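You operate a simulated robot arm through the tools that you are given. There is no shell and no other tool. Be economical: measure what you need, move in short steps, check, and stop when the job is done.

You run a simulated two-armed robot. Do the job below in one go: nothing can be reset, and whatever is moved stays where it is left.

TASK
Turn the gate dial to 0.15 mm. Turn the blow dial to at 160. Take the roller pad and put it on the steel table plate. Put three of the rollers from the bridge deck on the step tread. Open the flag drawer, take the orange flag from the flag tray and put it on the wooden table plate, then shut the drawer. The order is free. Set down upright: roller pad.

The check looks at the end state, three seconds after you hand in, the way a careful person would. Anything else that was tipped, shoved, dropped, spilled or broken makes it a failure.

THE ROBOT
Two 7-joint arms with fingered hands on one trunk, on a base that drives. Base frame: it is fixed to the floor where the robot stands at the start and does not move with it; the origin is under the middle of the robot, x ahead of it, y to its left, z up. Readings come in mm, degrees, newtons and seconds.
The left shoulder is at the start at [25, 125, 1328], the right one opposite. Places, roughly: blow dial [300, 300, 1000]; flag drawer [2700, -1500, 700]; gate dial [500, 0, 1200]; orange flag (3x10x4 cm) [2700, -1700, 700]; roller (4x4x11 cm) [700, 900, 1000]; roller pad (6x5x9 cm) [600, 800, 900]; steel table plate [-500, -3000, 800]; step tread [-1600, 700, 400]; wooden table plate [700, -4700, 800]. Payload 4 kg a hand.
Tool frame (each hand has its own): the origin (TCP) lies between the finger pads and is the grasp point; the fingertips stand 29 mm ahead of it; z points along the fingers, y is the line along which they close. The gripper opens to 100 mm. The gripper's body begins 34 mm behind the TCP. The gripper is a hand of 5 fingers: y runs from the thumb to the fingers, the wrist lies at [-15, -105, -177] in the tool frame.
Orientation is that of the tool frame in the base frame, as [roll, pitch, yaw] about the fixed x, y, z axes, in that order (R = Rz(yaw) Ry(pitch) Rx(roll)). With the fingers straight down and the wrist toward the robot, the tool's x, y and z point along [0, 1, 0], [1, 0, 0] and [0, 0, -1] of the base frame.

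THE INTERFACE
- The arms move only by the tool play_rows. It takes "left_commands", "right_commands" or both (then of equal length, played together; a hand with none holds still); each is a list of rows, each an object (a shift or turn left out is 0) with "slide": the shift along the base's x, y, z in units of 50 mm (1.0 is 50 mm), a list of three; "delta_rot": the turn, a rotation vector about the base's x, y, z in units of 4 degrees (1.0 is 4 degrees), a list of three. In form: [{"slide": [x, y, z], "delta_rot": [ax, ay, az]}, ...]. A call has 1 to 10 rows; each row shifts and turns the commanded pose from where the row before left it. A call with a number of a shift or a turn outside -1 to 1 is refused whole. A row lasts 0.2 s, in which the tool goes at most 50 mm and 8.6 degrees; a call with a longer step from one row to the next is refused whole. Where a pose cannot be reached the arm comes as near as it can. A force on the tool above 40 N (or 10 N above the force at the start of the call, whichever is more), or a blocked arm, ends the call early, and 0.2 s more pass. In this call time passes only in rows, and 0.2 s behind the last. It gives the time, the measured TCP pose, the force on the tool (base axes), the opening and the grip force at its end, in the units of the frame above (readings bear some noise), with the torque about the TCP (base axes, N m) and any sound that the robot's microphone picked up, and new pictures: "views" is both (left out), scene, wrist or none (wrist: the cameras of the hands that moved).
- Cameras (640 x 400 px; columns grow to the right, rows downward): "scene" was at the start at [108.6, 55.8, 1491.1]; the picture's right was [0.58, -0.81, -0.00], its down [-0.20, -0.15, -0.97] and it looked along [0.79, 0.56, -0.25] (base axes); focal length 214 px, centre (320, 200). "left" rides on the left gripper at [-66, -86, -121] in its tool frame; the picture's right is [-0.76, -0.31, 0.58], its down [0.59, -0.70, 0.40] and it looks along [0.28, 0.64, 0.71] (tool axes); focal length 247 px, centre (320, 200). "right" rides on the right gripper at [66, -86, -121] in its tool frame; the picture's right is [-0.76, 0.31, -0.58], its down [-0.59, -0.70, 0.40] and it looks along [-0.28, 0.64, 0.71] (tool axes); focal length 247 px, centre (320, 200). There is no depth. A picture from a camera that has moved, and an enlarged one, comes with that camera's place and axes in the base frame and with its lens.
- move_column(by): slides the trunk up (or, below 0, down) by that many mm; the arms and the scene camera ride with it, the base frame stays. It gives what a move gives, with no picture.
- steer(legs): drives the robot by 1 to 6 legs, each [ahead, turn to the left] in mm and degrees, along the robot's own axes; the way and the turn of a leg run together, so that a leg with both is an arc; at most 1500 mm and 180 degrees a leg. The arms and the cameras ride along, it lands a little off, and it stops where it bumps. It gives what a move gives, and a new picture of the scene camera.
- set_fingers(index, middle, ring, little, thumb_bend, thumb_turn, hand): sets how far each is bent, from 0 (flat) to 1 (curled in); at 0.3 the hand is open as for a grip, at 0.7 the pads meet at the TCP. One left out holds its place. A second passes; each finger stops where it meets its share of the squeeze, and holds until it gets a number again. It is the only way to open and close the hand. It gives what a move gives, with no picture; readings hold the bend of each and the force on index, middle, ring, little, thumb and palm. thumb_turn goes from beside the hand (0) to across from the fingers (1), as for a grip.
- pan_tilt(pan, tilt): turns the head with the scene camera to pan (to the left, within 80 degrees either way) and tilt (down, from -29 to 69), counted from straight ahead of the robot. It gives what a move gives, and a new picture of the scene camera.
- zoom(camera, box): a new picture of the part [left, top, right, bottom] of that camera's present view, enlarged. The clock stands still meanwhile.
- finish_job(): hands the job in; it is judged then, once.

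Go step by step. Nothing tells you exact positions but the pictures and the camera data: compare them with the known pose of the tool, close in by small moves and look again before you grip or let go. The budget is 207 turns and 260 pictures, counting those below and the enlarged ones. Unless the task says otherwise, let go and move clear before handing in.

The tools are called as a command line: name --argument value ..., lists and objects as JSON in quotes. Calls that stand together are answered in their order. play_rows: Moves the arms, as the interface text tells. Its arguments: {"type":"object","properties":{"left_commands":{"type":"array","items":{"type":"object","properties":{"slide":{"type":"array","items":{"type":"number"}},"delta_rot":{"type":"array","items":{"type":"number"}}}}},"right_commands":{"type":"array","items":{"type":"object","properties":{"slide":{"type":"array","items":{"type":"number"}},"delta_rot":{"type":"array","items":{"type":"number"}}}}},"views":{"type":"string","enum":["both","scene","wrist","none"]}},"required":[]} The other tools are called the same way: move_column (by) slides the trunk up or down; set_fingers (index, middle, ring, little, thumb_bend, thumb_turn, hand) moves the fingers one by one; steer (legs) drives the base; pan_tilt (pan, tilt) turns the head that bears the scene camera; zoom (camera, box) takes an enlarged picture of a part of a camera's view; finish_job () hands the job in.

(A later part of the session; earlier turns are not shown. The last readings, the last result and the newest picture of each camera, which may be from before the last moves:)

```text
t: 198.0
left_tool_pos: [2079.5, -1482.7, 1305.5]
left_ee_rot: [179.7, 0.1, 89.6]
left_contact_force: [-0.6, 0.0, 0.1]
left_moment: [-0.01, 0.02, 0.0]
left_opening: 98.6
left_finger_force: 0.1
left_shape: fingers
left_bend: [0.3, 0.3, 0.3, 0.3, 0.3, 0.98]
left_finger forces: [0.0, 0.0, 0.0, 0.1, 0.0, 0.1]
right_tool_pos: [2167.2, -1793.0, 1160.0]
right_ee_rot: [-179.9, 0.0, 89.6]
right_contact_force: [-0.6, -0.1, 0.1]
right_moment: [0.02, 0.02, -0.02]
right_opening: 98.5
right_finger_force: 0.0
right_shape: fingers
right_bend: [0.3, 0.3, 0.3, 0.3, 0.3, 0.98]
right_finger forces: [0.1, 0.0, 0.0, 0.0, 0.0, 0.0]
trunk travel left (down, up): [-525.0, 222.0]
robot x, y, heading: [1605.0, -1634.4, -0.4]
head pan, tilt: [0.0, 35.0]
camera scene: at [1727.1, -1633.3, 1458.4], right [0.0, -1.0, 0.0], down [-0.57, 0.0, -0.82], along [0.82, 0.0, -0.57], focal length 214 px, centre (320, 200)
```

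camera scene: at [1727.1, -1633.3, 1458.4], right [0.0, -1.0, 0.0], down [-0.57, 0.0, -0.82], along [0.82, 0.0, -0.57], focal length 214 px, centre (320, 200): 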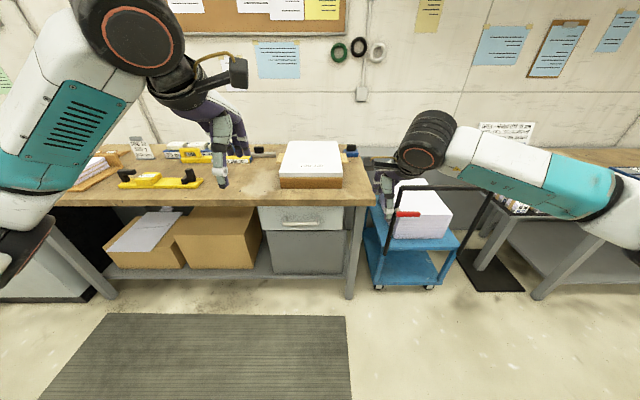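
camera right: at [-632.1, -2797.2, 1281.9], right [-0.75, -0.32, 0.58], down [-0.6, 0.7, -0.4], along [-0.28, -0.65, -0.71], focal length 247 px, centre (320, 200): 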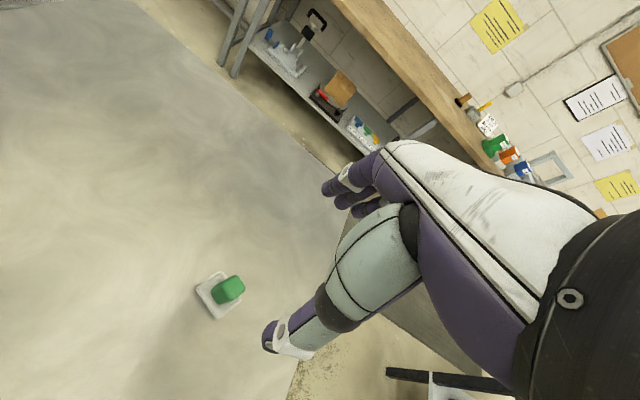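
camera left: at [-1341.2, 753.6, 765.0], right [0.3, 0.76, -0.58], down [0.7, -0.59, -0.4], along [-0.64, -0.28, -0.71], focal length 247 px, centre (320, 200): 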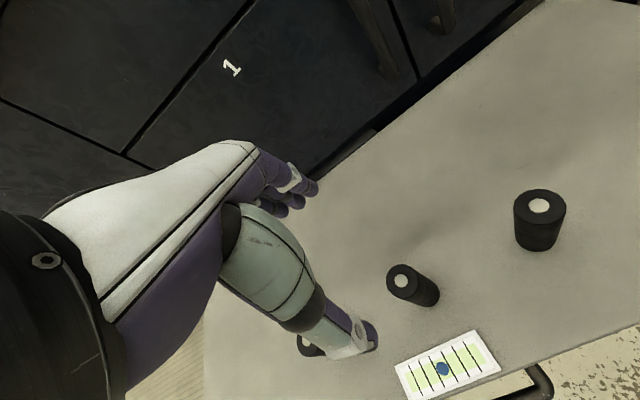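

The flag drawer has a bow handle under the bench top, near y≈−1540. I move 250 mm closer and measure it.

steer --legs '[[250, 0]]'

pan_tilt --pan 0 --tilt 45

zoom --camera "scene" --box '[220, 140, 400, 300]'

```text
t: 199.8
left_tool_pos: [2328.9, -1484.5, 1303.9]
left_ee_rot: [179.8, 0.0, 89.4]
left_contact_force: [0.4, -0.2, 0.3]
left_moment: [-0.03, 0.03, 0.01]
left_opening: 98.5
left_finger_force: 0.0
left_shape: fingers
left_bend: [0.3, 0.3, 0.3, 0.3, 0.3, 0.98]
left_finger forces: [0.1, 0.1, 0.0, 0.0, 0.1, 0.0]
right_tool_pos: [2415.8, -1794.2, 1159.5]
right_ee_rot: [-179.9, 0.0, 89.6]
right_contact_force: [0.5, -0.2, -0.7]
right_moment: [0.04, 0.04, 0.01]
right_opening: 98.6
right_finger_force: 0.0
right_shape: fingers
right_bend: [0.3, 0.3, 0.3, 0.3, 0.3, 0.98]
right_finger forces: [0.0, 0.0, 0.0, 0.0, 0.0, 0.0]
trunk travel left (down, up): [-525.0, 222.0]
robot x, y, heading: [1853.9, -1636.2, -0.3]
head pan, tilt: [0.0, 35.0]
camera scene: at [1975.7, -1634.5, 1458.2], right [0.0, -1.0, 0.0], down [-0.57, 0.0, -0.82], along [0.82, 0.0, -0.57], focal length 214 px, centre (320, 200)
```

scene: 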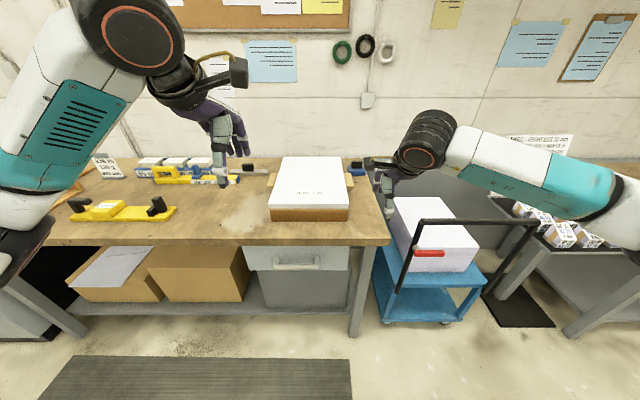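

```text
t: 200.6
left_tool_pos: [2325.3, -1485.4, 1305.8]
left_ee_rot: [179.7, 0.1, 89.5]
left_contact_force: [-0.7, -0.2, 0.5]
left_moment: [-0.01, -0.02, 0.03]
left_opening: 98.7
left_finger_force: 0.0
left_shape: fingers
left_bend: [0.3, 0.3, 0.3, 0.3, 0.3, 0.98]
left_finger forces: [0.0, 0.0, 0.0, 0.1, 0.1, 0.1]
right_tool_pos: [2414.1, -1794.1, 1159.8]
right_ee_rot: [180.0, 0.0, 89.7]
right_contact_force: [0.1, 0.0, 0.0]
right_moment: [-0.02, -0.02, -0.01]
right_opening: 98.6
right_finger_force: 0.0
right_shape: fingers
right_bend: [0.3, 0.3, 0.3, 0.3, 0.3, 0.98]
right_finger forces: [0.1, 0.0, 0.0, 0.0, 0.1, 0.0]
trunk travel left (down, up): [-525.0, 222.0]
robot x, y, heading: [1851.5, -1637.0, -0.5]
head pan, tilt: [0.0, 45.0]
camera scene: at [1967.4, -1634.4, 1443.6], right [0.0, -1.0, 0.0], down [-0.71, 0.0, -0.71], along [0.71, 0.0, -0.71], focal length 214 px, centre (320, 200)
```

scene: 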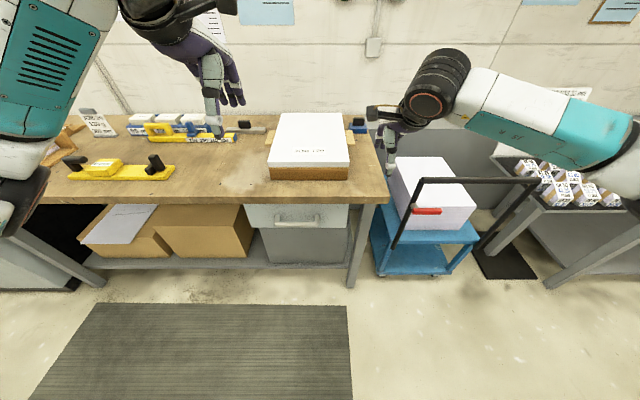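

```text
2.50 times, centred on (310, 220) of scene
camera zoom: at [1967.4, -1634.4, 1443.6], right [0.0, -1.0, 0.0], down [-0.71, 0.0, -0.71], along [0.71, 0.0, -0.71], focal length 536 px, centre (345, 150)
```

zoom: 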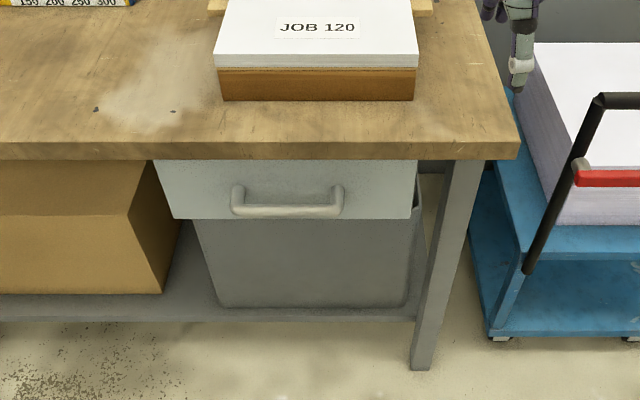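

play_rows --left_commands '[{"slide": [-0.1, 0, -0.86]}, {"slide": [-0.1, 0, -0.86]}, {"slide": [-0.1, 0, -0.86]}, {"slide": [-0.1, 0, -0.86]}, {"slide": [-0.1, 0, -0.86]}, {"slide": [-0.1, 0, -0.86]}, {"slide": [-0.1, 0, -0.86]}, {"slide": [-0.1, 0, -0.86]}, {"slide": [-0.1, 0, -0.86]}]' --views "wrist"

```text
t: 202.6
left_tool_pos: [2282.9, -1484.4, 918.2]
left_ee_rot: [179.5, 0.1, 89.4]
left_contact_force: [0.0, -0.2, 0.0]
left_moment: [-0.04, 0.02, -0.03]
left_opening: 98.5
left_finger_force: 0.1
left_shape: fingers
left_bend: [0.3, 0.3, 0.3, 0.3, 0.3, 0.98]
left_finger forces: [0.0, 0.0, 0.0, 0.0, 0.0, 0.0]
right_tool_pos: [2414.6, -1794.0, 1160.3]
right_ee_rot: [180.0, 0.1, 89.6]
right_contact_force: [-0.5, 0.1, 1.0]
right_moment: [0.0, 0.0, 0.01]
right_opening: 98.6
right_finger_force: 0.1
right_shape: fingers
right_bend: [0.3, 0.3, 0.3, 0.3, 0.3, 0.98]
right_finger forces: [0.0, 0.0, 0.0, 0.0, 0.0, 0.0]
trunk travel left (down, up): [-525.0, 222.0]
robot x, y, heading: [1853.2, -1637.1, 0.2]
head pan, tilt: [0.0, 45.0]
camera left: at [2195.0, -1549.4, 1039.0], right [-0.31, -0.76, -0.58], down [-0.7, 0.59, -0.4], along [0.65, 0.28, -0.71], focal length 247 px, centre (320, 200)
```

left: 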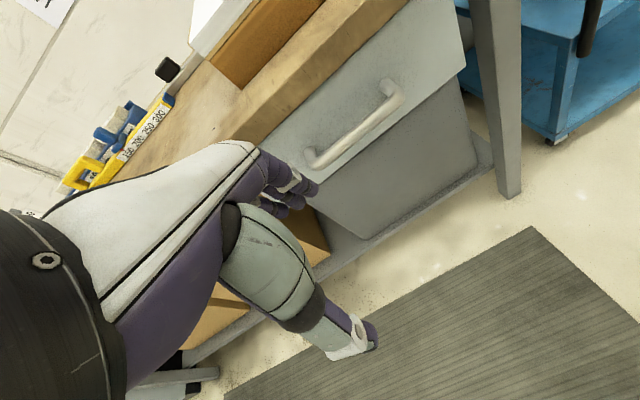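

The handle bar is at about [2481, −1546, 797], ~140 mm wide. I raise the right hand, lower the trunk, and start tipping the left hand so its fingers point forward.

play_rows --right_commands '[{"slide": [-0.3, 0, 0.9]}, {"slide": [-0.3, 0, 0.9]}, {"slide": [-0.3, 0, 0.9]}, {"slide": [-0.3, 0, 0.9]}, {"slide": [-0.3, 0, 0.9]}, {"slide": [-0.3, 0, 0.9]}]' --left_commands '[{"slide": [0, 0, 0.5]}, {"slide": [0, 0, 0.5]}, {"slide": [0, 0, 0.5]}, {"slide": [0, 0, 0.5]}, {"slide": [0, 0, 0.5]}, {"slide": [0, 0, 0.5]}]' --views "none"

move_column --by -250

play_rows --left_commands '[{"delta_rot": [0, -1, 0]}, {"delta_rot": [0, -1, 0]}, {"delta_rot": [0, -1, 0]}, {"delta_rot": [0, -1, 0]}, {"delta_rot": [0, -1, 0]}, {"delta_rot": [0, -1, 0]}, {"delta_rot": [0, -1, 0]}, {"delta_rot": [0, -1, 0]}, {"delta_rot": [0, -1, 0]}, {"delta_rot": [0, -1, 0]}]' --views "scene"

```text
t: 203.9
left_tool_pos: [2281.7, -1483.8, 1067.5]
left_ee_rot: [179.7, 0.1, 89.5]
left_contact_force: [-0.7, 0.1, 0.4]
left_moment: [-0.03, -0.01, -0.02]
left_opening: 98.6
left_finger_force: 0.0
left_shape: fingers
left_bend: [0.3, 0.3, 0.3, 0.3, 0.3, 0.98]
left_finger forces: [0.0, 0.0, 0.1, 0.0, 0.0, 0.0]
right_tool_pos: [2322.9, -1793.9, 1429.6]
right_ee_rot: [180.0, 0.1, 89.6]
right_contact_force: [0.3, 0.3, -0.5]
right_moment: [-0.04, -0.02, 0.0]
right_opening: 98.4
right_finger_force: 0.1
right_shape: fingers
right_bend: [0.3, 0.3, 0.3, 0.3, 0.3, 0.98]
right_finger forces: [0.0, 0.0, 0.0, 0.1, 0.1, 0.0]
trunk travel left (down, up): [-525.0, 222.0]
robot x, y, heading: [1854.3, -1632.0, -0.4]
head pan, tilt: [0.0, 45.0]
```

```text
t: 206.5
left_tool_pos: [2281.6, -1483.1, 818.2]
left_ee_rot: [179.6, 0.1, 89.6]
left_contact_force: [-0.7, -0.5, -0.8]
left_moment: [-0.01, -0.01, -0.03]
left_opening: 98.7
left_finger_force: 0.0
left_shape: fingers
left_bend: [0.3, 0.3, 0.3, 0.3, 0.3, 0.98]
left_finger forces: [0.1, 0.0, 0.0, 0.0, 0.0, 0.0]
right_tool_pos: [2323.9, -1794.2, 1181.3]
right_ee_rot: [179.9, 0.0, 89.6]
right_contact_force: [-0.4, -0.2, 0.4]
right_moment: [0.0, -0.01, -0.01]
right_opening: 98.5
right_finger_force: 0.1
right_shape: fingers
right_bend: [0.3, 0.3, 0.3, 0.3, 0.3, 0.98]
right_finger forces: [0.0, 0.0, 0.0, 0.0, 0.0, 0.1]
trunk travel left (down, up): [-275.0, 472.0]
robot x, y, heading: [1855.9, -1637.6, -0.3]
head pan, tilt: [0.0, 45.0]
```

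```text
t: 208.7
left_tool_pos: [2301.6, -1488.2, 809.2]
left_ee_rot: [139.6, -0.3, 89.7]
left_contact_force: [-0.2, -0.1, 0.5]
left_moment: [0.0, 0.0, -0.01]
left_opening: 98.5
left_finger_force: 0.0
left_shape: fingers
left_bend: [0.3, 0.3, 0.3, 0.3, 0.3, 0.98]
left_finger forces: [0.1, 0.0, 0.1, 0.0, 0.0, 0.1]
left hand out of reach, approached as far as the arm can: row 2, 3, 4, 6
right_tool_pos: [2324.8, -1795.8, 1180.7]
right_ee_rot: [-180.0, -0.1, 89.7]
right_contact_force: [0.6, 0.1, -0.1]
right_moment: [0.0, 0.01, 0.01]
right_opening: 98.5
right_finger_force: 0.1
right_shape: fingers
right_bend: [0.3, 0.3, 0.3, 0.3, 0.3, 0.98]
right_finger forces: [0.0, 0.0, 0.1, 0.1, 0.0, 0.0]
trunk travel left (down, up): [-275.0, 472.0]
robot x, y, heading: [1853.4, -1637.2, -0.1]
head pan, tilt: [0.0, 45.0]
camera scene: at [2013.0, -1634.7, 1189.6], right [0.0, -1.0, 0.0], down [-0.71, 0.0, -0.71], along [0.71, 0.0, -0.71], focal length 214 px, centre (320, 200)
```

scene: 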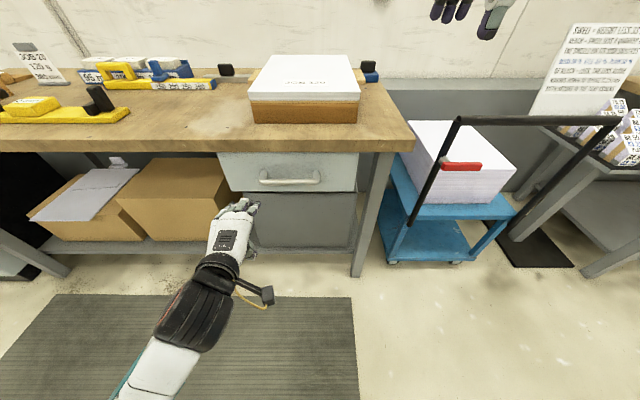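

play_rows --left_commands '[{"slide": [0.15, -0.09, 0], "delta_rot": [0, -1, 0]}, {"slide": [0.15, -0.09, 0], "delta_rot": [0, -1, 0]}, {"slide": [0.15, -0.09, 0], "delta_rot": [0, -1, 0]}, {"slide": [0.15, -0.09, 0], "delta_rot": [0, -1, 0]}, {"slide": [0.15, -0.09, 0], "delta_rot": [0, -1, 0]}, {"slide": [0.15, -0.09, 0], "delta_rot": [0, -1, 0]}, {"slide": [0.15, -0.09, 0], "delta_rot": [0, -1, 0]}, {"slide": [0.15, -0.09, 0], "delta_rot": [0, -1, 0]}, {"slide": [0.15, -0.09, 0], "delta_rot": [0, -1, 0]}, {"slide": [0.15, -0.09, 0], "delta_rot": [0, -1, 0]}]' --views "both"

```text
t: 210.7
left_tool_pos: [2356.0, -1502.0, 788.1]
left_ee_rot: [107.4, -9.9, 86.5]
left_contact_force: [-0.3, -0.5, -0.4]
left_moment: [-0.01, 0.01, -0.01]
left_opening: 98.7
left_finger_force: 0.0
left_shape: fingers
left_bend: [0.3, 0.3, 0.3, 0.3, 0.3, 0.98]
left_finger forces: [0.0, 0.1, 0.1, 0.1, 0.0, 0.1]
right_tool_pos: [2325.2, -1793.5, 1180.6]
right_ee_rot: [180.0, 0.0, 89.8]
right_contact_force: [-0.2, -0.8, -0.8]
right_moment: [-0.01, -0.03, 0.01]
right_opening: 98.6
right_finger_force: 0.0
right_shape: fingers
right_bend: [0.3, 0.3, 0.3, 0.3, 0.3, 0.98]
right_finger forces: [0.1, 0.1, 0.0, 0.0, 0.0, 0.0]
trunk travel left (down, up): [-275.0, 472.0]
robot x, y, heading: [1855.5, -1638.8, -0.3]
head pan, tilt: [0.0, 45.0]
stopped in row 9 (left hand): the arm was blocked; the commanded pose is now the measured one
camera scene: at [2013.0, -1634.6, 1189.6], right [0.0, -1.0, 0.0], down [-0.71, 0.0, -0.71], along [0.71, 0.0, -0.71], focal length 214 px, centre (320, 200)
camera left: at [2210.6, -1550.1, 732.2], right [0.42, -0.69, -0.59], down [0.21, 0.71, -0.68], along [0.88, 0.16, 0.44], focal length 247 px, centre (320, 200)
```

scene: 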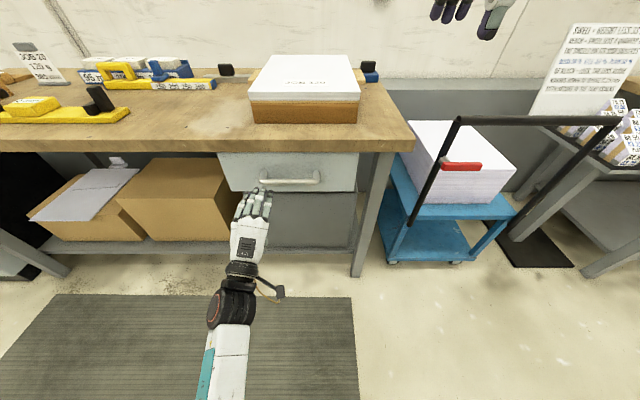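
left: 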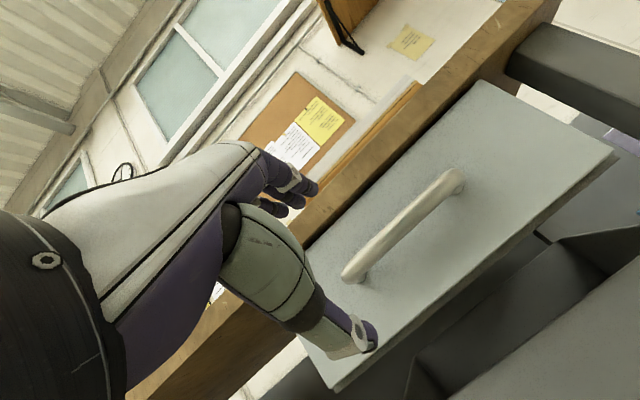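

set_fingers --hand "left" --index 0.45 --middle 0.45 --ring 0.45 --little 0.45 --thumb_bend 0.45

play_rows --left_commands '[{"slide": [0.5, -0.25, -0.03]}, {"slide": [0.5, -0.25, -0.03]}, {"slide": [0.5, -0.25, -0.03]}, {"slide": [0.4, -0.13, 0]}]' --views "both"

```text
t: 211.7
left_tool_pos: [2355.3, -1502.9, 788.1]
left_ee_rot: [107.7, -10.1, 86.4]
left_contact_force: [0.4, 0.4, -0.6]
left_moment: [0.04, 0.01, -0.01]
left_opening: 62.8
left_finger_force: 0.0
left_shape: fingers
left_bend: [0.45, 0.45, 0.45, 0.45, 0.45, 0.98]
left_finger forces: [0.0, 0.1, 0.1, 0.0, 0.1, 0.1]
right_tool_pos: [2324.2, -1793.7, 1179.8]
right_ee_rot: [-179.9, 0.1, 89.7]
right_contact_force: [0.0, 0.5, -0.4]
right_moment: [0.01, 0.02, -0.04]
right_opening: 98.5
right_finger_force: 0.1
right_shape: fingers
right_bend: [0.3, 0.3, 0.3, 0.3, 0.3, 0.98]
right_finger forces: [0.0, 0.0, 0.0, 0.0, 0.0, 0.0]
trunk travel left (down, up): [-275.0, 472.0]
robot x, y, heading: [1854.1, -1636.3, -0.4]
head pan, tilt: [0.0, 45.0]
```

```text
t: 212.7
left_tool_pos: [2445.2, -1541.5, 774.6]
left_ee_rot: [108.3, -11.0, 86.1]
left_contact_force: [1.0, 0.0, 0.0]
left_moment: [-0.01, 0.03, -0.03]
left_opening: 62.8
left_finger_force: 0.2
left_shape: fingers
left_bend: [0.45, 0.45, 0.45, 0.45, 0.45, 0.98]
left_finger forces: [0.0, 0.1, 0.0, 0.0, 0.0, 0.0]
right_tool_pos: [2324.7, -1794.8, 1179.6]
right_ee_rot: [-179.9, 0.0, 89.8]
right_contact_force: [0.0, -0.1, -0.2]
right_moment: [-0.01, -0.01, -0.01]
right_opening: 98.4
right_finger_force: 0.1
right_shape: fingers
right_bend: [0.3, 0.3, 0.3, 0.3, 0.3, 0.98]
right_finger forces: [0.1, 0.1, 0.0, 0.0, 0.0, 0.1]
trunk travel left (down, up): [-275.0, 472.0]
robot x, y, heading: [1857.0, -1634.1, -0.1]
head pan, tilt: [0.0, 45.0]
camera scene: at [2013.3, -1634.8, 1189.6], right [0.0, -1.0, 0.0], down [-0.71, 0.0, -0.71], along [0.71, 0.0, -0.71], focal length 214 px, centre (320, 200)
camera left: at [2301.1, -1588.3, 719.6], right [0.41, -0.68, -0.61], down [0.21, 0.72, -0.67], along [0.89, 0.15, 0.43], focal length 247 px, centre (320, 200)
```

scene: 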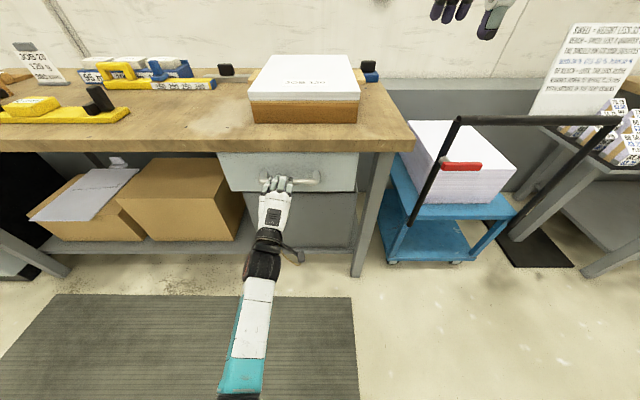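
left: 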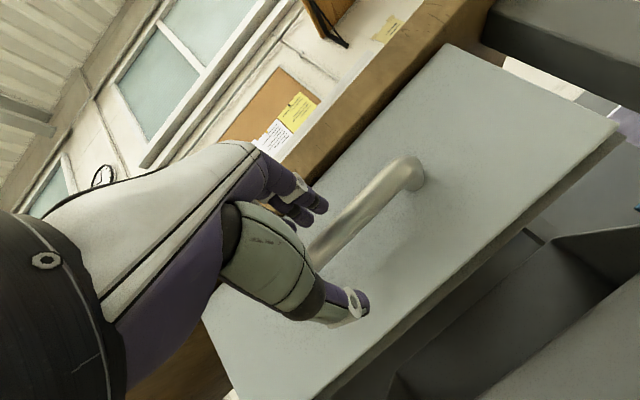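

play_rows --left_commands '[{"slide": [0.4, 0, 0.06]}, {"slide": [0.4, 0, 0.06]}, {"slide": [0.2, 0, 0]}]' --views "both"

zoom --camera "scene" --box '[220, 140, 380, 240]'

```text
t: 213.4
left_tool_pos: [2497.7, -1548.2, 793.1]
left_ee_rot: [107.1, -9.9, 86.5]
left_contact_force: [-27.7, -1.8, 7.0]
left_moment: [0.08, -1.09, 0.17]
left_opening: 62.5
left_finger_force: 13.5
left_shape: fingers
left_bend: [0.45, 0.44, 0.45, 0.45, 0.45, 0.98]
left_finger forces: [0.0, 26.5, 0.8, 0.1, 0.0, 0.1]
right_tool_pos: [2320.9, -1794.6, 1181.1]
right_ee_rot: [179.8, 0.1, 89.6]
right_contact_force: [-0.2, 0.8, -0.7]
right_moment: [0.0, 0.04, -0.01]
right_opening: 98.6
right_finger_force: 0.2
right_shape: fingers
right_bend: [0.3, 0.3, 0.3, 0.3, 0.3, 0.98]
right_finger forces: [0.1, 0.0, 0.0, 0.0, 0.0, 0.0]
trunk travel left (down, up): [-275.0, 472.0]
robot x, y, heading: [1852.8, -1638.4, -0.2]
head pan, tilt: [0.0, 45.0]
camera scene: at [2009.6, -1634.9, 1190.2], right [0.0, -1.0, 0.0], down [-0.71, 0.0, -0.71], along [0.71, 0.0, -0.71], focal length 214 px, centre (320, 200)
camera left: at [2352.7, -1595.3, 736.2], right [0.42, -0.69, -0.59], down [0.22, 0.7, -0.68], along [0.88, 0.15, 0.45], focal length 247 px, centre (320, 200)
```

scene: 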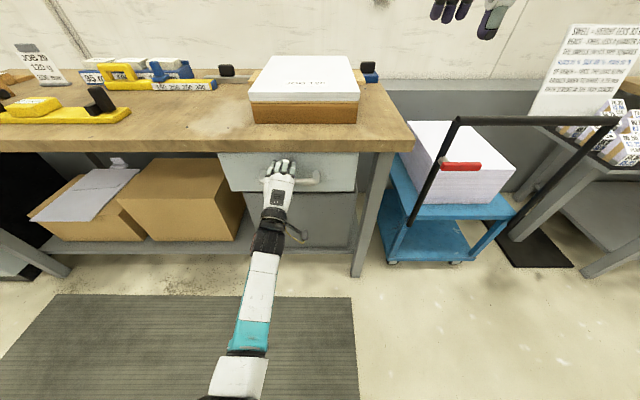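
left: 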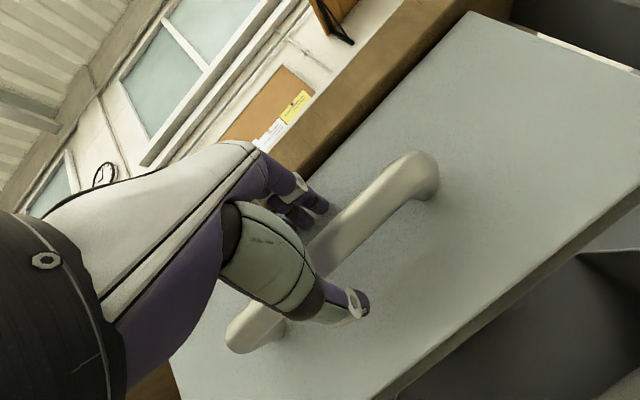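

```text
4.00 times, centred on (300, 190) of scene
camera zoom: at [2009.6, -1634.9, 1190.2], right [0.0, -1.0, 0.0], down [-0.71, 0.0, -0.71], along [0.71, 0.0, -0.71], focal length 858 px, centre (400, 240)
```

zoom: 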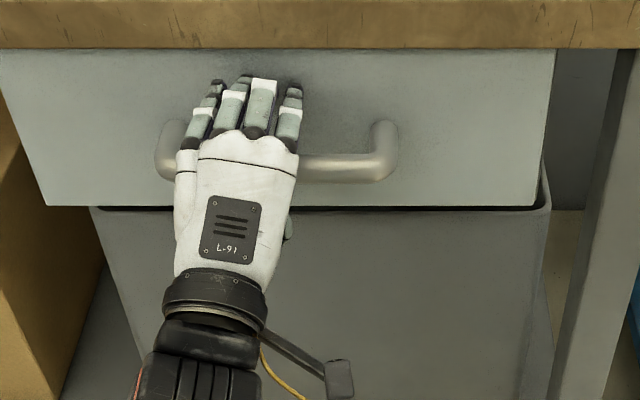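

The bar lies between the fingers and the thumb; the middle finger touches the drawer face. I back off slightly and close on the bar.

play_rows --left_commands '[{"slide": [-0.16, 0, -0.1]}, {"slide": [0, 0, 0]}]' --views "none"

set_fingers --hand "left" --index 0.8 --middle 0.8 --ring 0.8 --little 0.8 --thumb_bend 0.75

zoom --camera "left" --box '[200, 140, 460, 380]'

```text
t: 214.1
left_tool_pos: [2492.5, -1546.1, 783.8]
left_ee_rot: [107.7, -10.0, 86.4]
left_contact_force: [1.3, -0.7, 1.4]
left_moment: [0.04, 0.0, -0.01]
left_opening: 62.7
left_finger_force: 0.1
left_shape: fingers
left_bend: [0.45, 0.45, 0.45, 0.45, 0.45, 0.98]
left_finger forces: [0.0, 0.1, 0.0, 0.0, 0.0, 0.0]
right_tool_pos: [2325.0, -1795.7, 1179.7]
right_ee_rot: [180.0, 0.0, 89.7]
right_contact_force: [0.8, -0.1, -0.2]
right_moment: [0.0, 0.0, 0.01]
right_opening: 98.5
right_finger_force: 0.1
right_shape: fingers
right_bend: [0.3, 0.3, 0.3, 0.3, 0.3, 0.98]
right_finger forces: [0.0, 0.0, 0.1, 0.1, 0.0, 0.0]
trunk travel left (down, up): [-275.0, 472.0]
robot x, y, heading: [1851.5, -1634.7, -0.3]
head pan, tilt: [0.0, 45.0]
```

```text
t: 215.1
left_tool_pos: [2492.8, -1546.4, 786.3]
left_ee_rot: [107.4, -10.0, 86.5]
left_contact_force: [2.0, -0.2, 11.4]
left_moment: [0.45, -0.04, -0.14]
left_opening: 0.0
left_finger_force: 16.6
left_shape: fingers
left_bend: [0.79, 0.79, 0.78, 0.79, 0.63, 0.96]
left_finger forces: [8.3, 3.4, 4.3, 6.9, 9.7, 0.1]
right_tool_pos: [2324.3, -1795.3, 1180.0]
right_ee_rot: [179.9, 0.0, 89.7]
right_contact_force: [-0.4, 0.3, 0.4]
right_moment: [-0.01, 0.0, 0.02]
right_opening: 98.5
right_finger_force: 0.1
right_shape: fingers
right_bend: [0.3, 0.3, 0.3, 0.3, 0.3, 0.98]
right_finger forces: [0.0, 0.0, 0.0, 0.1, 0.0, 0.1]
trunk travel left (down, up): [-275.0, 472.0]
robot x, y, heading: [1855.5, -1634.9, -0.4]
head pan, tilt: [0.0, 45.0]
```

```text
1.67 times, centred on (330, 260) of left
camera zoom: at [2346.9, -1594.2, 730.0], right [0.42, -0.69, -0.59], down [0.21, 0.71, -0.68], along [0.88, 0.16, 0.44], focal length 412 px, centre (303, 100)
```

zoom: 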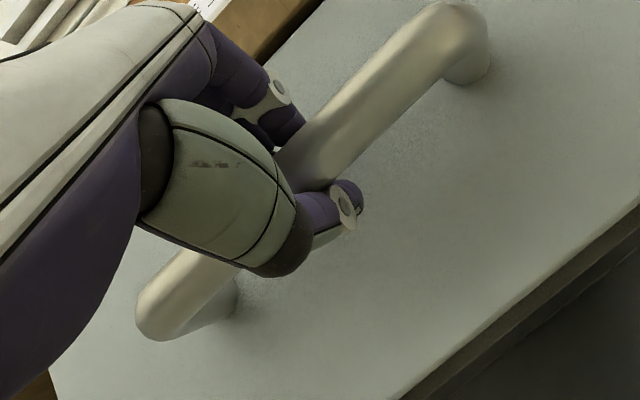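

The hand has the bar. I pull by reversing the base.

steer --legs '[[-120, 0]]'

```text
t: 216.3
left_tool_pos: [2370.4, -1546.9, 781.7]
left_ee_rot: [107.9, -10.0, 86.4]
left_contact_force: [0.3, -0.3, 3.8]
left_moment: [0.18, 0.05, -0.05]
left_opening: 0.1
left_finger_force: 2.0
left_shape: fingers
left_bend: [0.79, 0.8, 0.8, 0.79, 0.71, 0.97]
left_finger forces: [0.0, 0.0, 0.1, 4.0, 0.3, 0.0]
right_tool_pos: [2203.5, -1793.4, 1180.5]
right_ee_rot: [179.9, 0.0, 89.7]
right_contact_force: [-0.5, -0.2, 0.6]
right_moment: [0.01, -0.03, -0.02]
right_opening: 98.6
right_finger_force: 0.1
right_shape: fingers
right_bend: [0.3, 0.3, 0.3, 0.3, 0.3, 0.98]
right_finger forces: [0.0, 0.0, 0.0, 0.1, 0.1, 0.1]
trunk travel left (down, up): [-275.0, 472.0]
robot x, y, heading: [1734.8, -1636.9, -0.2]
head pan, tilt: [0.0, 45.0]
camera scene: at [1892.2, -1634.2, 1189.6], right [-0.01, -1.0, 0.0], down [-0.71, 0.0, -0.71], along [0.71, 0.0, -0.71], focal length 214 px, centre (320, 200)
```

scene: 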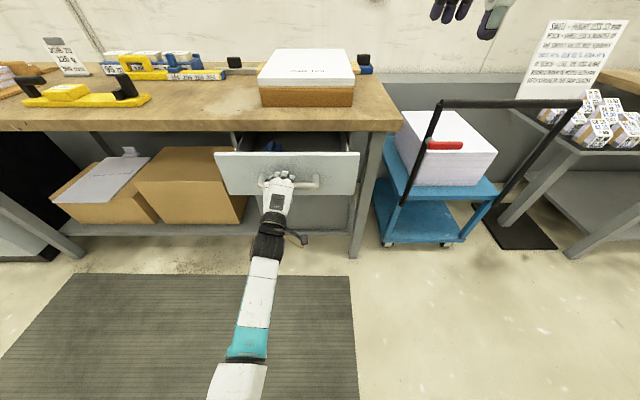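

The drawer opens. I pull another 170 mm.

steer --legs '[[-170, 0]]'

```text
t: 217.8
left_tool_pos: [2203.1, -1545.0, 781.9]
left_ee_rot: [107.8, -9.9, 86.4]
left_contact_force: [24.7, 0.2, 3.4]
left_moment: [0.09, 0.06, -0.47]
left_opening: 0.0
left_finger_force: 13.2
left_shape: fingers
left_bend: [0.79, 0.79, 0.78, 0.79, 0.71, 0.97]
left_finger forces: [7.3, 3.3, 5.4, 9.3, 1.3, 0.0]
right_tool_pos: [2037.3, -1792.5, 1179.0]
right_ee_rot: [-179.9, -0.1, 89.7]
right_contact_force: [-0.6, -0.2, 0.7]
right_moment: [-0.02, -0.02, -0.02]
right_opening: 98.8
right_finger_force: 0.0
right_shape: fingers
right_bend: [0.3, 0.3, 0.3, 0.3, 0.3, 0.98]
right_finger forces: [0.0, 0.1, 0.1, 0.0, 0.1, 0.1]
trunk travel left (down, up): [-275.0, 472.0]
robot x, y, heading: [1566.5, -1632.8, -0.3]
head pan, tilt: [0.0, 45.0]
camera scene: at [1725.6, -1633.3, 1189.3], right [-0.01, -1.0, 0.0], down [-0.71, 0.0, -0.71], along [0.71, 0.0, -0.71], focal length 214 px, centre (320, 200)
```

scene: 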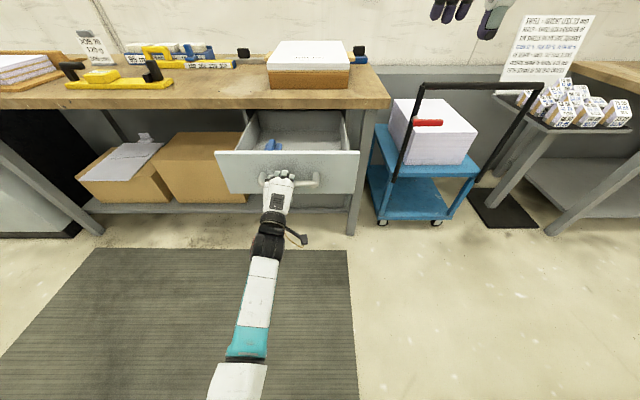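

set_fingers --hand "left" --index 0.4 --middle 0.4 --ring 0.4 --little 0.4 --thumb_bend 0.4

steer --legs '[[-100, 0]]'

zoom --camera "scene" --box '[220, 90, 400, 210]'

```text
t: 218.8
left_tool_pos: [2202.1, -1544.9, 782.5]
left_ee_rot: [107.9, -10.0, 86.4]
left_contact_force: [-0.2, -0.2, -0.8]
left_moment: [0.0, -0.02, 0.02]
left_opening: 74.4
left_finger_force: 0.3
left_shape: fingers
left_bend: [0.4, 0.41, 0.4, 0.4, 0.4, 0.97]
left_finger forces: [0.0, 1.2, 0.0, 0.0, 0.0, 0.0]
right_tool_pos: [2034.4, -1793.2, 1180.9]
right_ee_rot: [180.0, 0.0, 89.6]
right_contact_force: [0.2, 0.4, -0.3]
right_moment: [-0.01, 0.02, -0.02]
right_opening: 98.7
right_finger_force: 0.0
right_shape: fingers
right_bend: [0.3, 0.3, 0.3, 0.3, 0.3, 0.98]
right_finger forces: [0.1, 0.1, 0.0, 0.0, 0.0, 0.0]
trunk travel left (down, up): [-275.0, 472.0]
robot x, y, heading: [1565.2, -1631.8, -0.4]
head pan, tilt: [0.0, 45.0]
```

```text
t: 219.9
left_tool_pos: [2102.9, -1543.9, 783.7]
left_ee_rot: [107.8, -10.0, 86.5]
left_contact_force: [-0.1, -0.5, 1.0]
left_moment: [0.04, 0.0, 0.02]
left_opening: 74.3
left_finger_force: 0.1
left_shape: fingers
left_bend: [0.4, 0.4, 0.4, 0.4, 0.4, 0.97]
left_finger forces: [0.0, 0.0, 0.0, 0.0, 0.0, 0.0]
right_tool_pos: [1935.0, -1793.1, 1181.1]
right_ee_rot: [179.8, 0.0, 89.8]
right_contact_force: [0.1, -0.4, -0.4]
right_moment: [-0.01, -0.01, -0.02]
right_opening: 98.2
right_finger_force: 0.1
right_shape: fingers
right_bend: [0.3, 0.3, 0.3, 0.3, 0.3, 0.98]
right_finger forces: [0.1, 0.0, 0.0, 0.1, 0.0, 0.0]
trunk travel left (down, up): [-275.0, 472.0]
robot x, y, heading: [1461.4, -1634.0, -0.2]
head pan, tilt: [0.0, 45.0]
camera scene: at [1622.7, -1632.8, 1189.8], right [-0.01, -1.0, 0.0], down [-0.71, 0.0, -0.71], along [0.71, 0.0, -0.71], focal length 214 px, centre (320, 200)
```

scene: 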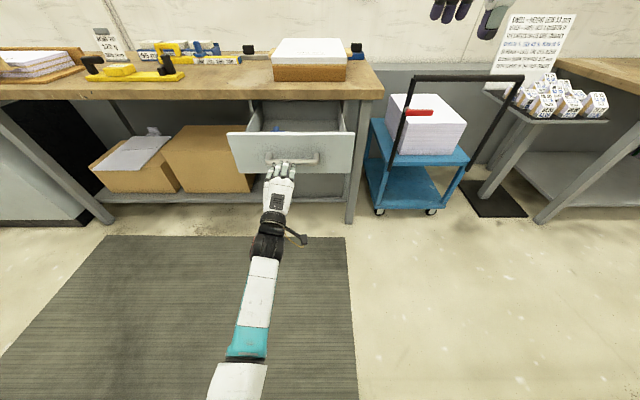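

```text
3.33 times, centred on (310, 150) of scene
camera zoom: at [1622.7, -1632.8, 1189.8], right [-0.01, -1.0, 0.0], down [-0.71, 0.0, -0.71], along [0.71, 0.0, -0.71], focal length 715 px, centre (353, 367)
```

zoom: 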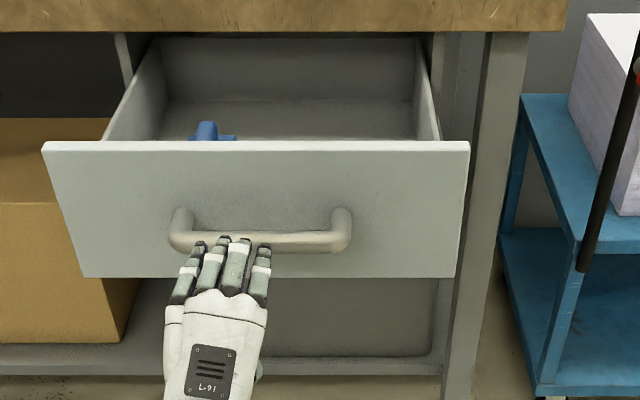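

I raise the left hand clear, then go forward to look into the drawer from above.

play_rows --left_commands '[{"slide": [-0.5, 0, 0.3]}, {"slide": [0, 0, 0.9]}, {"slide": [0, 0, 0.9]}]' --views "none"

move_column --by 250

steer --legs '[[330, 0]]'

pan_tilt --pan 5 --tilt 60

```text
t: 220.7
left_tool_pos: [2077.8, -1545.9, 888.0]
left_ee_rot: [107.9, -10.0, 86.4]
left_contact_force: [-0.1, -0.5, -0.4]
left_moment: [0.0, 0.0, 0.0]
left_opening: 74.7
left_finger_force: 0.2
left_shape: fingers
left_bend: [0.4, 0.4, 0.4, 0.4, 0.4, 0.98]
left_finger forces: [0.0, 0.0, 0.1, 0.0, 0.1, 0.0]
right_tool_pos: [1935.0, -1793.0, 1180.5]
right_ee_rot: [180.0, 0.0, 89.8]
right_contact_force: [0.0, 0.6, -0.1]
right_moment: [-0.01, 0.02, 0.01]
right_opening: 98.6
right_finger_force: 0.1
right_shape: fingers
right_bend: [0.3, 0.3, 0.3, 0.3, 0.3, 0.98]
right_finger forces: [0.0, 0.0, 0.0, 0.0, 0.0, 0.1]
trunk travel left (down, up): [-275.0, 472.0]
robot x, y, heading: [1464.0, -1630.8, -0.4]
head pan, tilt: [0.0, 45.0]
```

```text
t: 223.3
left_tool_pos: [2078.1, -1544.6, 1138.0]
left_ee_rot: [107.9, -10.0, 86.4]
left_contact_force: [0.5, -0.6, 0.2]
left_moment: [0.0, 0.0, 0.03]
left_opening: 74.6
left_finger_force: 0.0
left_shape: fingers
left_bend: [0.4, 0.4, 0.4, 0.4, 0.4, 0.98]
left_finger forces: [0.1, 0.1, 0.0, 0.0, 0.0, 0.0]
right_tool_pos: [1935.8, -1793.4, 1429.9]
right_ee_rot: [180.0, 0.0, 89.7]
right_contact_force: [0.3, -0.3, 0.3]
right_moment: [0.01, 0.03, -0.05]
right_opening: 98.6
right_finger_force: 0.1
right_shape: fingers
right_bend: [0.3, 0.3, 0.3, 0.3, 0.3, 0.98]
right_finger forces: [0.0, 0.0, 0.1, 0.0, 0.0, 0.0]
trunk travel left (down, up): [-525.0, 222.0]
robot x, y, heading: [1465.9, -1634.3, -0.2]
head pan, tilt: [0.0, 45.0]
```

```text
t: 225.5
left_tool_pos: [2407.3, -1545.5, 1139.3]
left_ee_rot: [107.9, -10.0, 86.4]
left_contact_force: [0.8, -0.3, 0.2]
left_moment: [-0.01, -0.01, -0.02]
left_opening: 74.6
left_finger_force: 0.1
left_shape: fingers
left_bend: [0.4, 0.4, 0.4, 0.4, 0.4, 0.98]
left_finger forces: [0.0, 0.1, 0.0, 0.0, 0.0, 0.1]
right_tool_pos: [2266.4, -1793.4, 1429.9]
right_ee_rot: [180.0, 0.0, 89.8]
right_contact_force: [-0.5, 0.6, 0.2]
right_moment: [0.03, 0.03, -0.01]
right_opening: 98.5
right_finger_force: 0.1
right_shape: fingers
right_bend: [0.3, 0.3, 0.3, 0.3, 0.3, 0.98]
right_finger forces: [0.0, 0.0, 0.0, 0.0, 0.0, 0.0]
trunk travel left (down, up): [-525.0, 222.0]
robot x, y, heading: [1793.4, -1633.8, -0.3]
head pan, tilt: [0.0, 45.0]
camera scene: at [1908.8, -1634.2, 1443.4], right [0.0, -1.0, 0.0], down [-0.71, 0.0, -0.71], along [0.71, 0.0, -0.71], focal length 214 px, centre (320, 200)
```

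scene: 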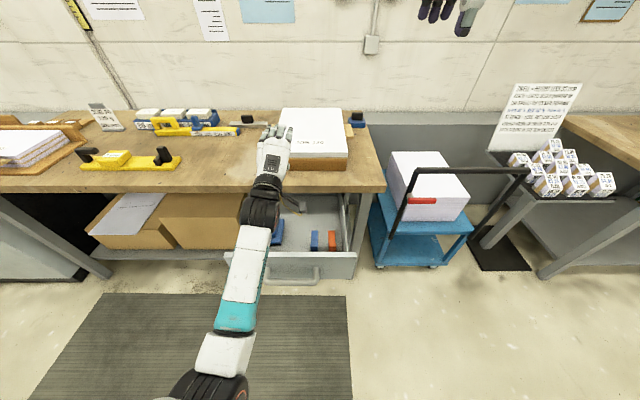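

```text
t: 226.2
left_tool_pos: [2406.4, -1545.5, 1137.7]
left_ee_rot: [107.8, -9.9, 86.4]
left_contact_force: [0.2, 1.3, 0.9]
left_moment: [0.03, -0.02, -0.01]
left_opening: 74.3
left_finger_force: 0.1
left_shape: fingers
left_bend: [0.4, 0.4, 0.4, 0.4, 0.4, 0.98]
left_finger forces: [0.0, 0.0, 0.1, 0.1, 0.0, 0.0]
right_tool_pos: [2265.4, -1794.5, 1430.3]
right_ee_rot: [179.9, 0.0, 89.7]
right_contact_force: [0.6, 0.0, -0.1]
right_moment: [0.02, -0.03, -0.01]
right_opening: 98.4
right_finger_force: 0.0
right_shape: fingers
right_bend: [0.3, 0.3, 0.3, 0.3, 0.3, 0.98]
right_finger forces: [0.0, 0.1, 0.1, 0.0, 0.0, 0.0]
trunk travel left (down, up): [-525.0, 222.0]
robot x, y, heading: [1790.7, -1633.7, -0.1]
head pan, tilt: [5.0, 60.0]
camera scene: at [1892.8, -1628.3, 1424.1], right [0.08, -1.0, 0.0], down [-0.86, -0.07, -0.5], along [0.5, 0.04, -0.87], focal length 214 px, centre (320, 200)
```

scene: 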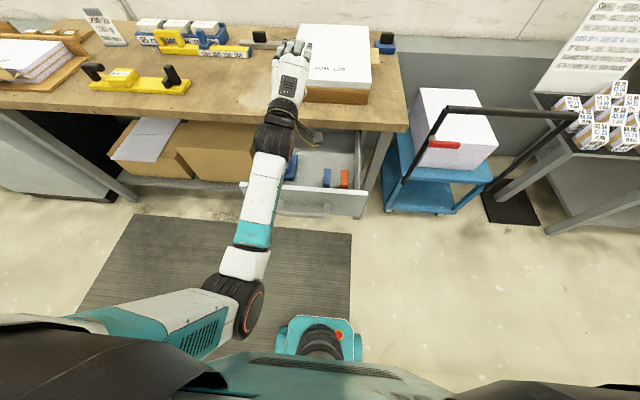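

zoom --camera "scene" --box '[260, 130, 390, 225]'

```text
4.21 times, centred on (325, 178) of scene
camera zoom: at [1892.8, -1628.3, 1424.1], right [0.08, -1.0, 0.0], down [-0.86, -0.07, -0.5], along [0.5, 0.04, -0.87], focal length 903 px, centre (299, 295)
```

zoom: 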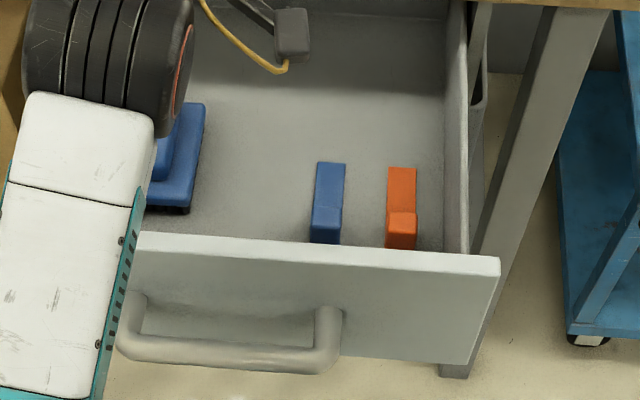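

The orange flag lies near the drawer's front right. I bring the right hand above it for a closer look and shift the left hand aside.

play_rows --right_commands '[{"slide": [0.13, 0.2, -0.84]}, {"slide": [0.13, 0.2, -0.84]}, {"slide": [0.13, 0.2, -0.84]}, {"slide": [0.13, 0.2, -0.84]}, {"slide": [0.13, 0.2, -0.84]}, {"slide": [0.13, 0.2, -0.84]}, {"slide": [0.13, 0.2, -0.84]}, {"slide": [0.13, 0.2, -0.84]}, {"slide": [0.13, 0.2, -0.84]}]' --left_commands '[{"slide": [0, 0.3, 0]}, {"slide": [0, 0.3, 0]}, {"slide": [0, 0.3, 0]}, {"slide": [0, 0.3, 0]}, {"slide": [0, 0.3, 0]}, {"slide": [0, 0.3, 0]}, {"slide": [0, 0.3, 0]}, {"slide": [0, 0, 0]}, {"slide": [0, 0, 0]}]' --views "both"

zoom --camera "right" --box '[180, 180, 360, 320]'

```text
t: 228.2
left_tool_pos: [2408.2, -1440.2, 1138.0]
left_ee_rot: [107.9, -10.0, 86.5]
left_contact_force: [0.2, -0.5, -1.1]
left_moment: [-0.03, 0.04, -0.01]
left_opening: 74.6
left_finger_force: 0.0
left_shape: fingers
left_bend: [0.4, 0.4, 0.4, 0.4, 0.4, 0.98]
left_finger forces: [0.0, 0.1, 0.0, 0.1, 0.1, 0.0]
right_tool_pos: [2322.5, -1702.8, 1051.9]
right_ee_rot: [180.0, 0.0, 89.9]
right_contact_force: [0.5, -0.4, -0.1]
right_moment: [0.03, 0.0, -0.02]
right_opening: 98.4
right_finger_force: 0.1
right_shape: fingers
right_bend: [0.3, 0.3, 0.3, 0.3, 0.3, 0.98]
right_finger forces: [0.0, 0.0, 0.1, 0.0, 0.0, 0.0]
trunk travel left (down, up): [-525.0, 222.0]
robot x, y, heading: [1794.0, -1635.3, -0.3]
head pan, tilt: [5.0, 60.0]
camera scene: at [1893.4, -1627.8, 1424.0], right [0.08, -1.0, 0.0], down [-0.86, -0.07, -0.5], along [0.5, 0.04, -0.87], focal length 214 px, centre (320, 200)
camera right: at [2239.5, -1636.2, 1172.8], right [0.3, -0.76, 0.58], down [-0.71, -0.59, -0.4], along [0.64, -0.29, -0.71], focal length 247 px, centre (320, 200)
camera left: at [2263.0, -1487.8, 1082.1], right [0.41, -0.69, -0.59], down [0.21, 0.71, -0.68], along [0.89, 0.16, 0.43], focal length 247 px, centre (320, 200)
```

scene: 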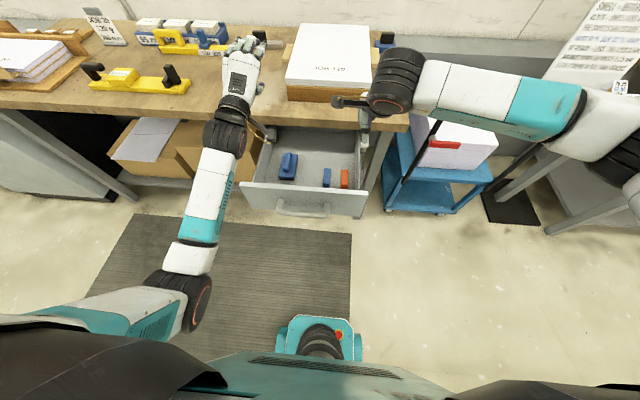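
right: 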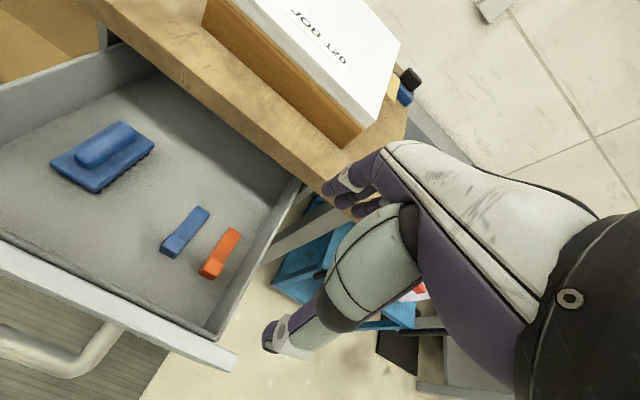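
left: 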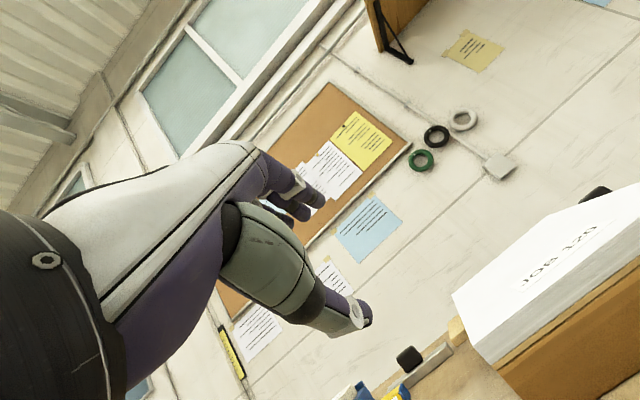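

```text
2.86 times, centred on (270, 250) of right
camera zoom: at [2239.5, -1636.2, 1172.8], right [0.3, -0.76, 0.58], down [-0.71, -0.59, -0.4], along [0.64, -0.29, -0.71], focal length 706 px, centre (463, 57)
```

zoom: 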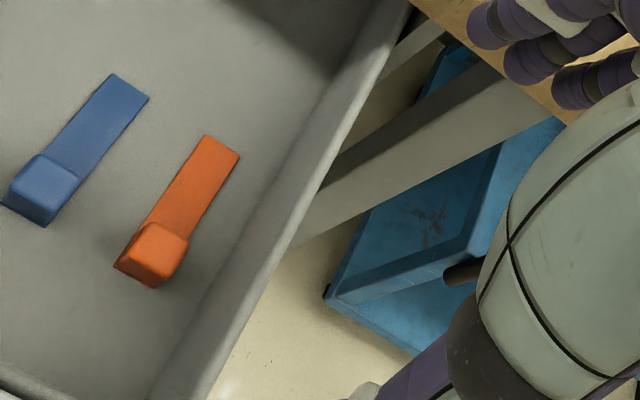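

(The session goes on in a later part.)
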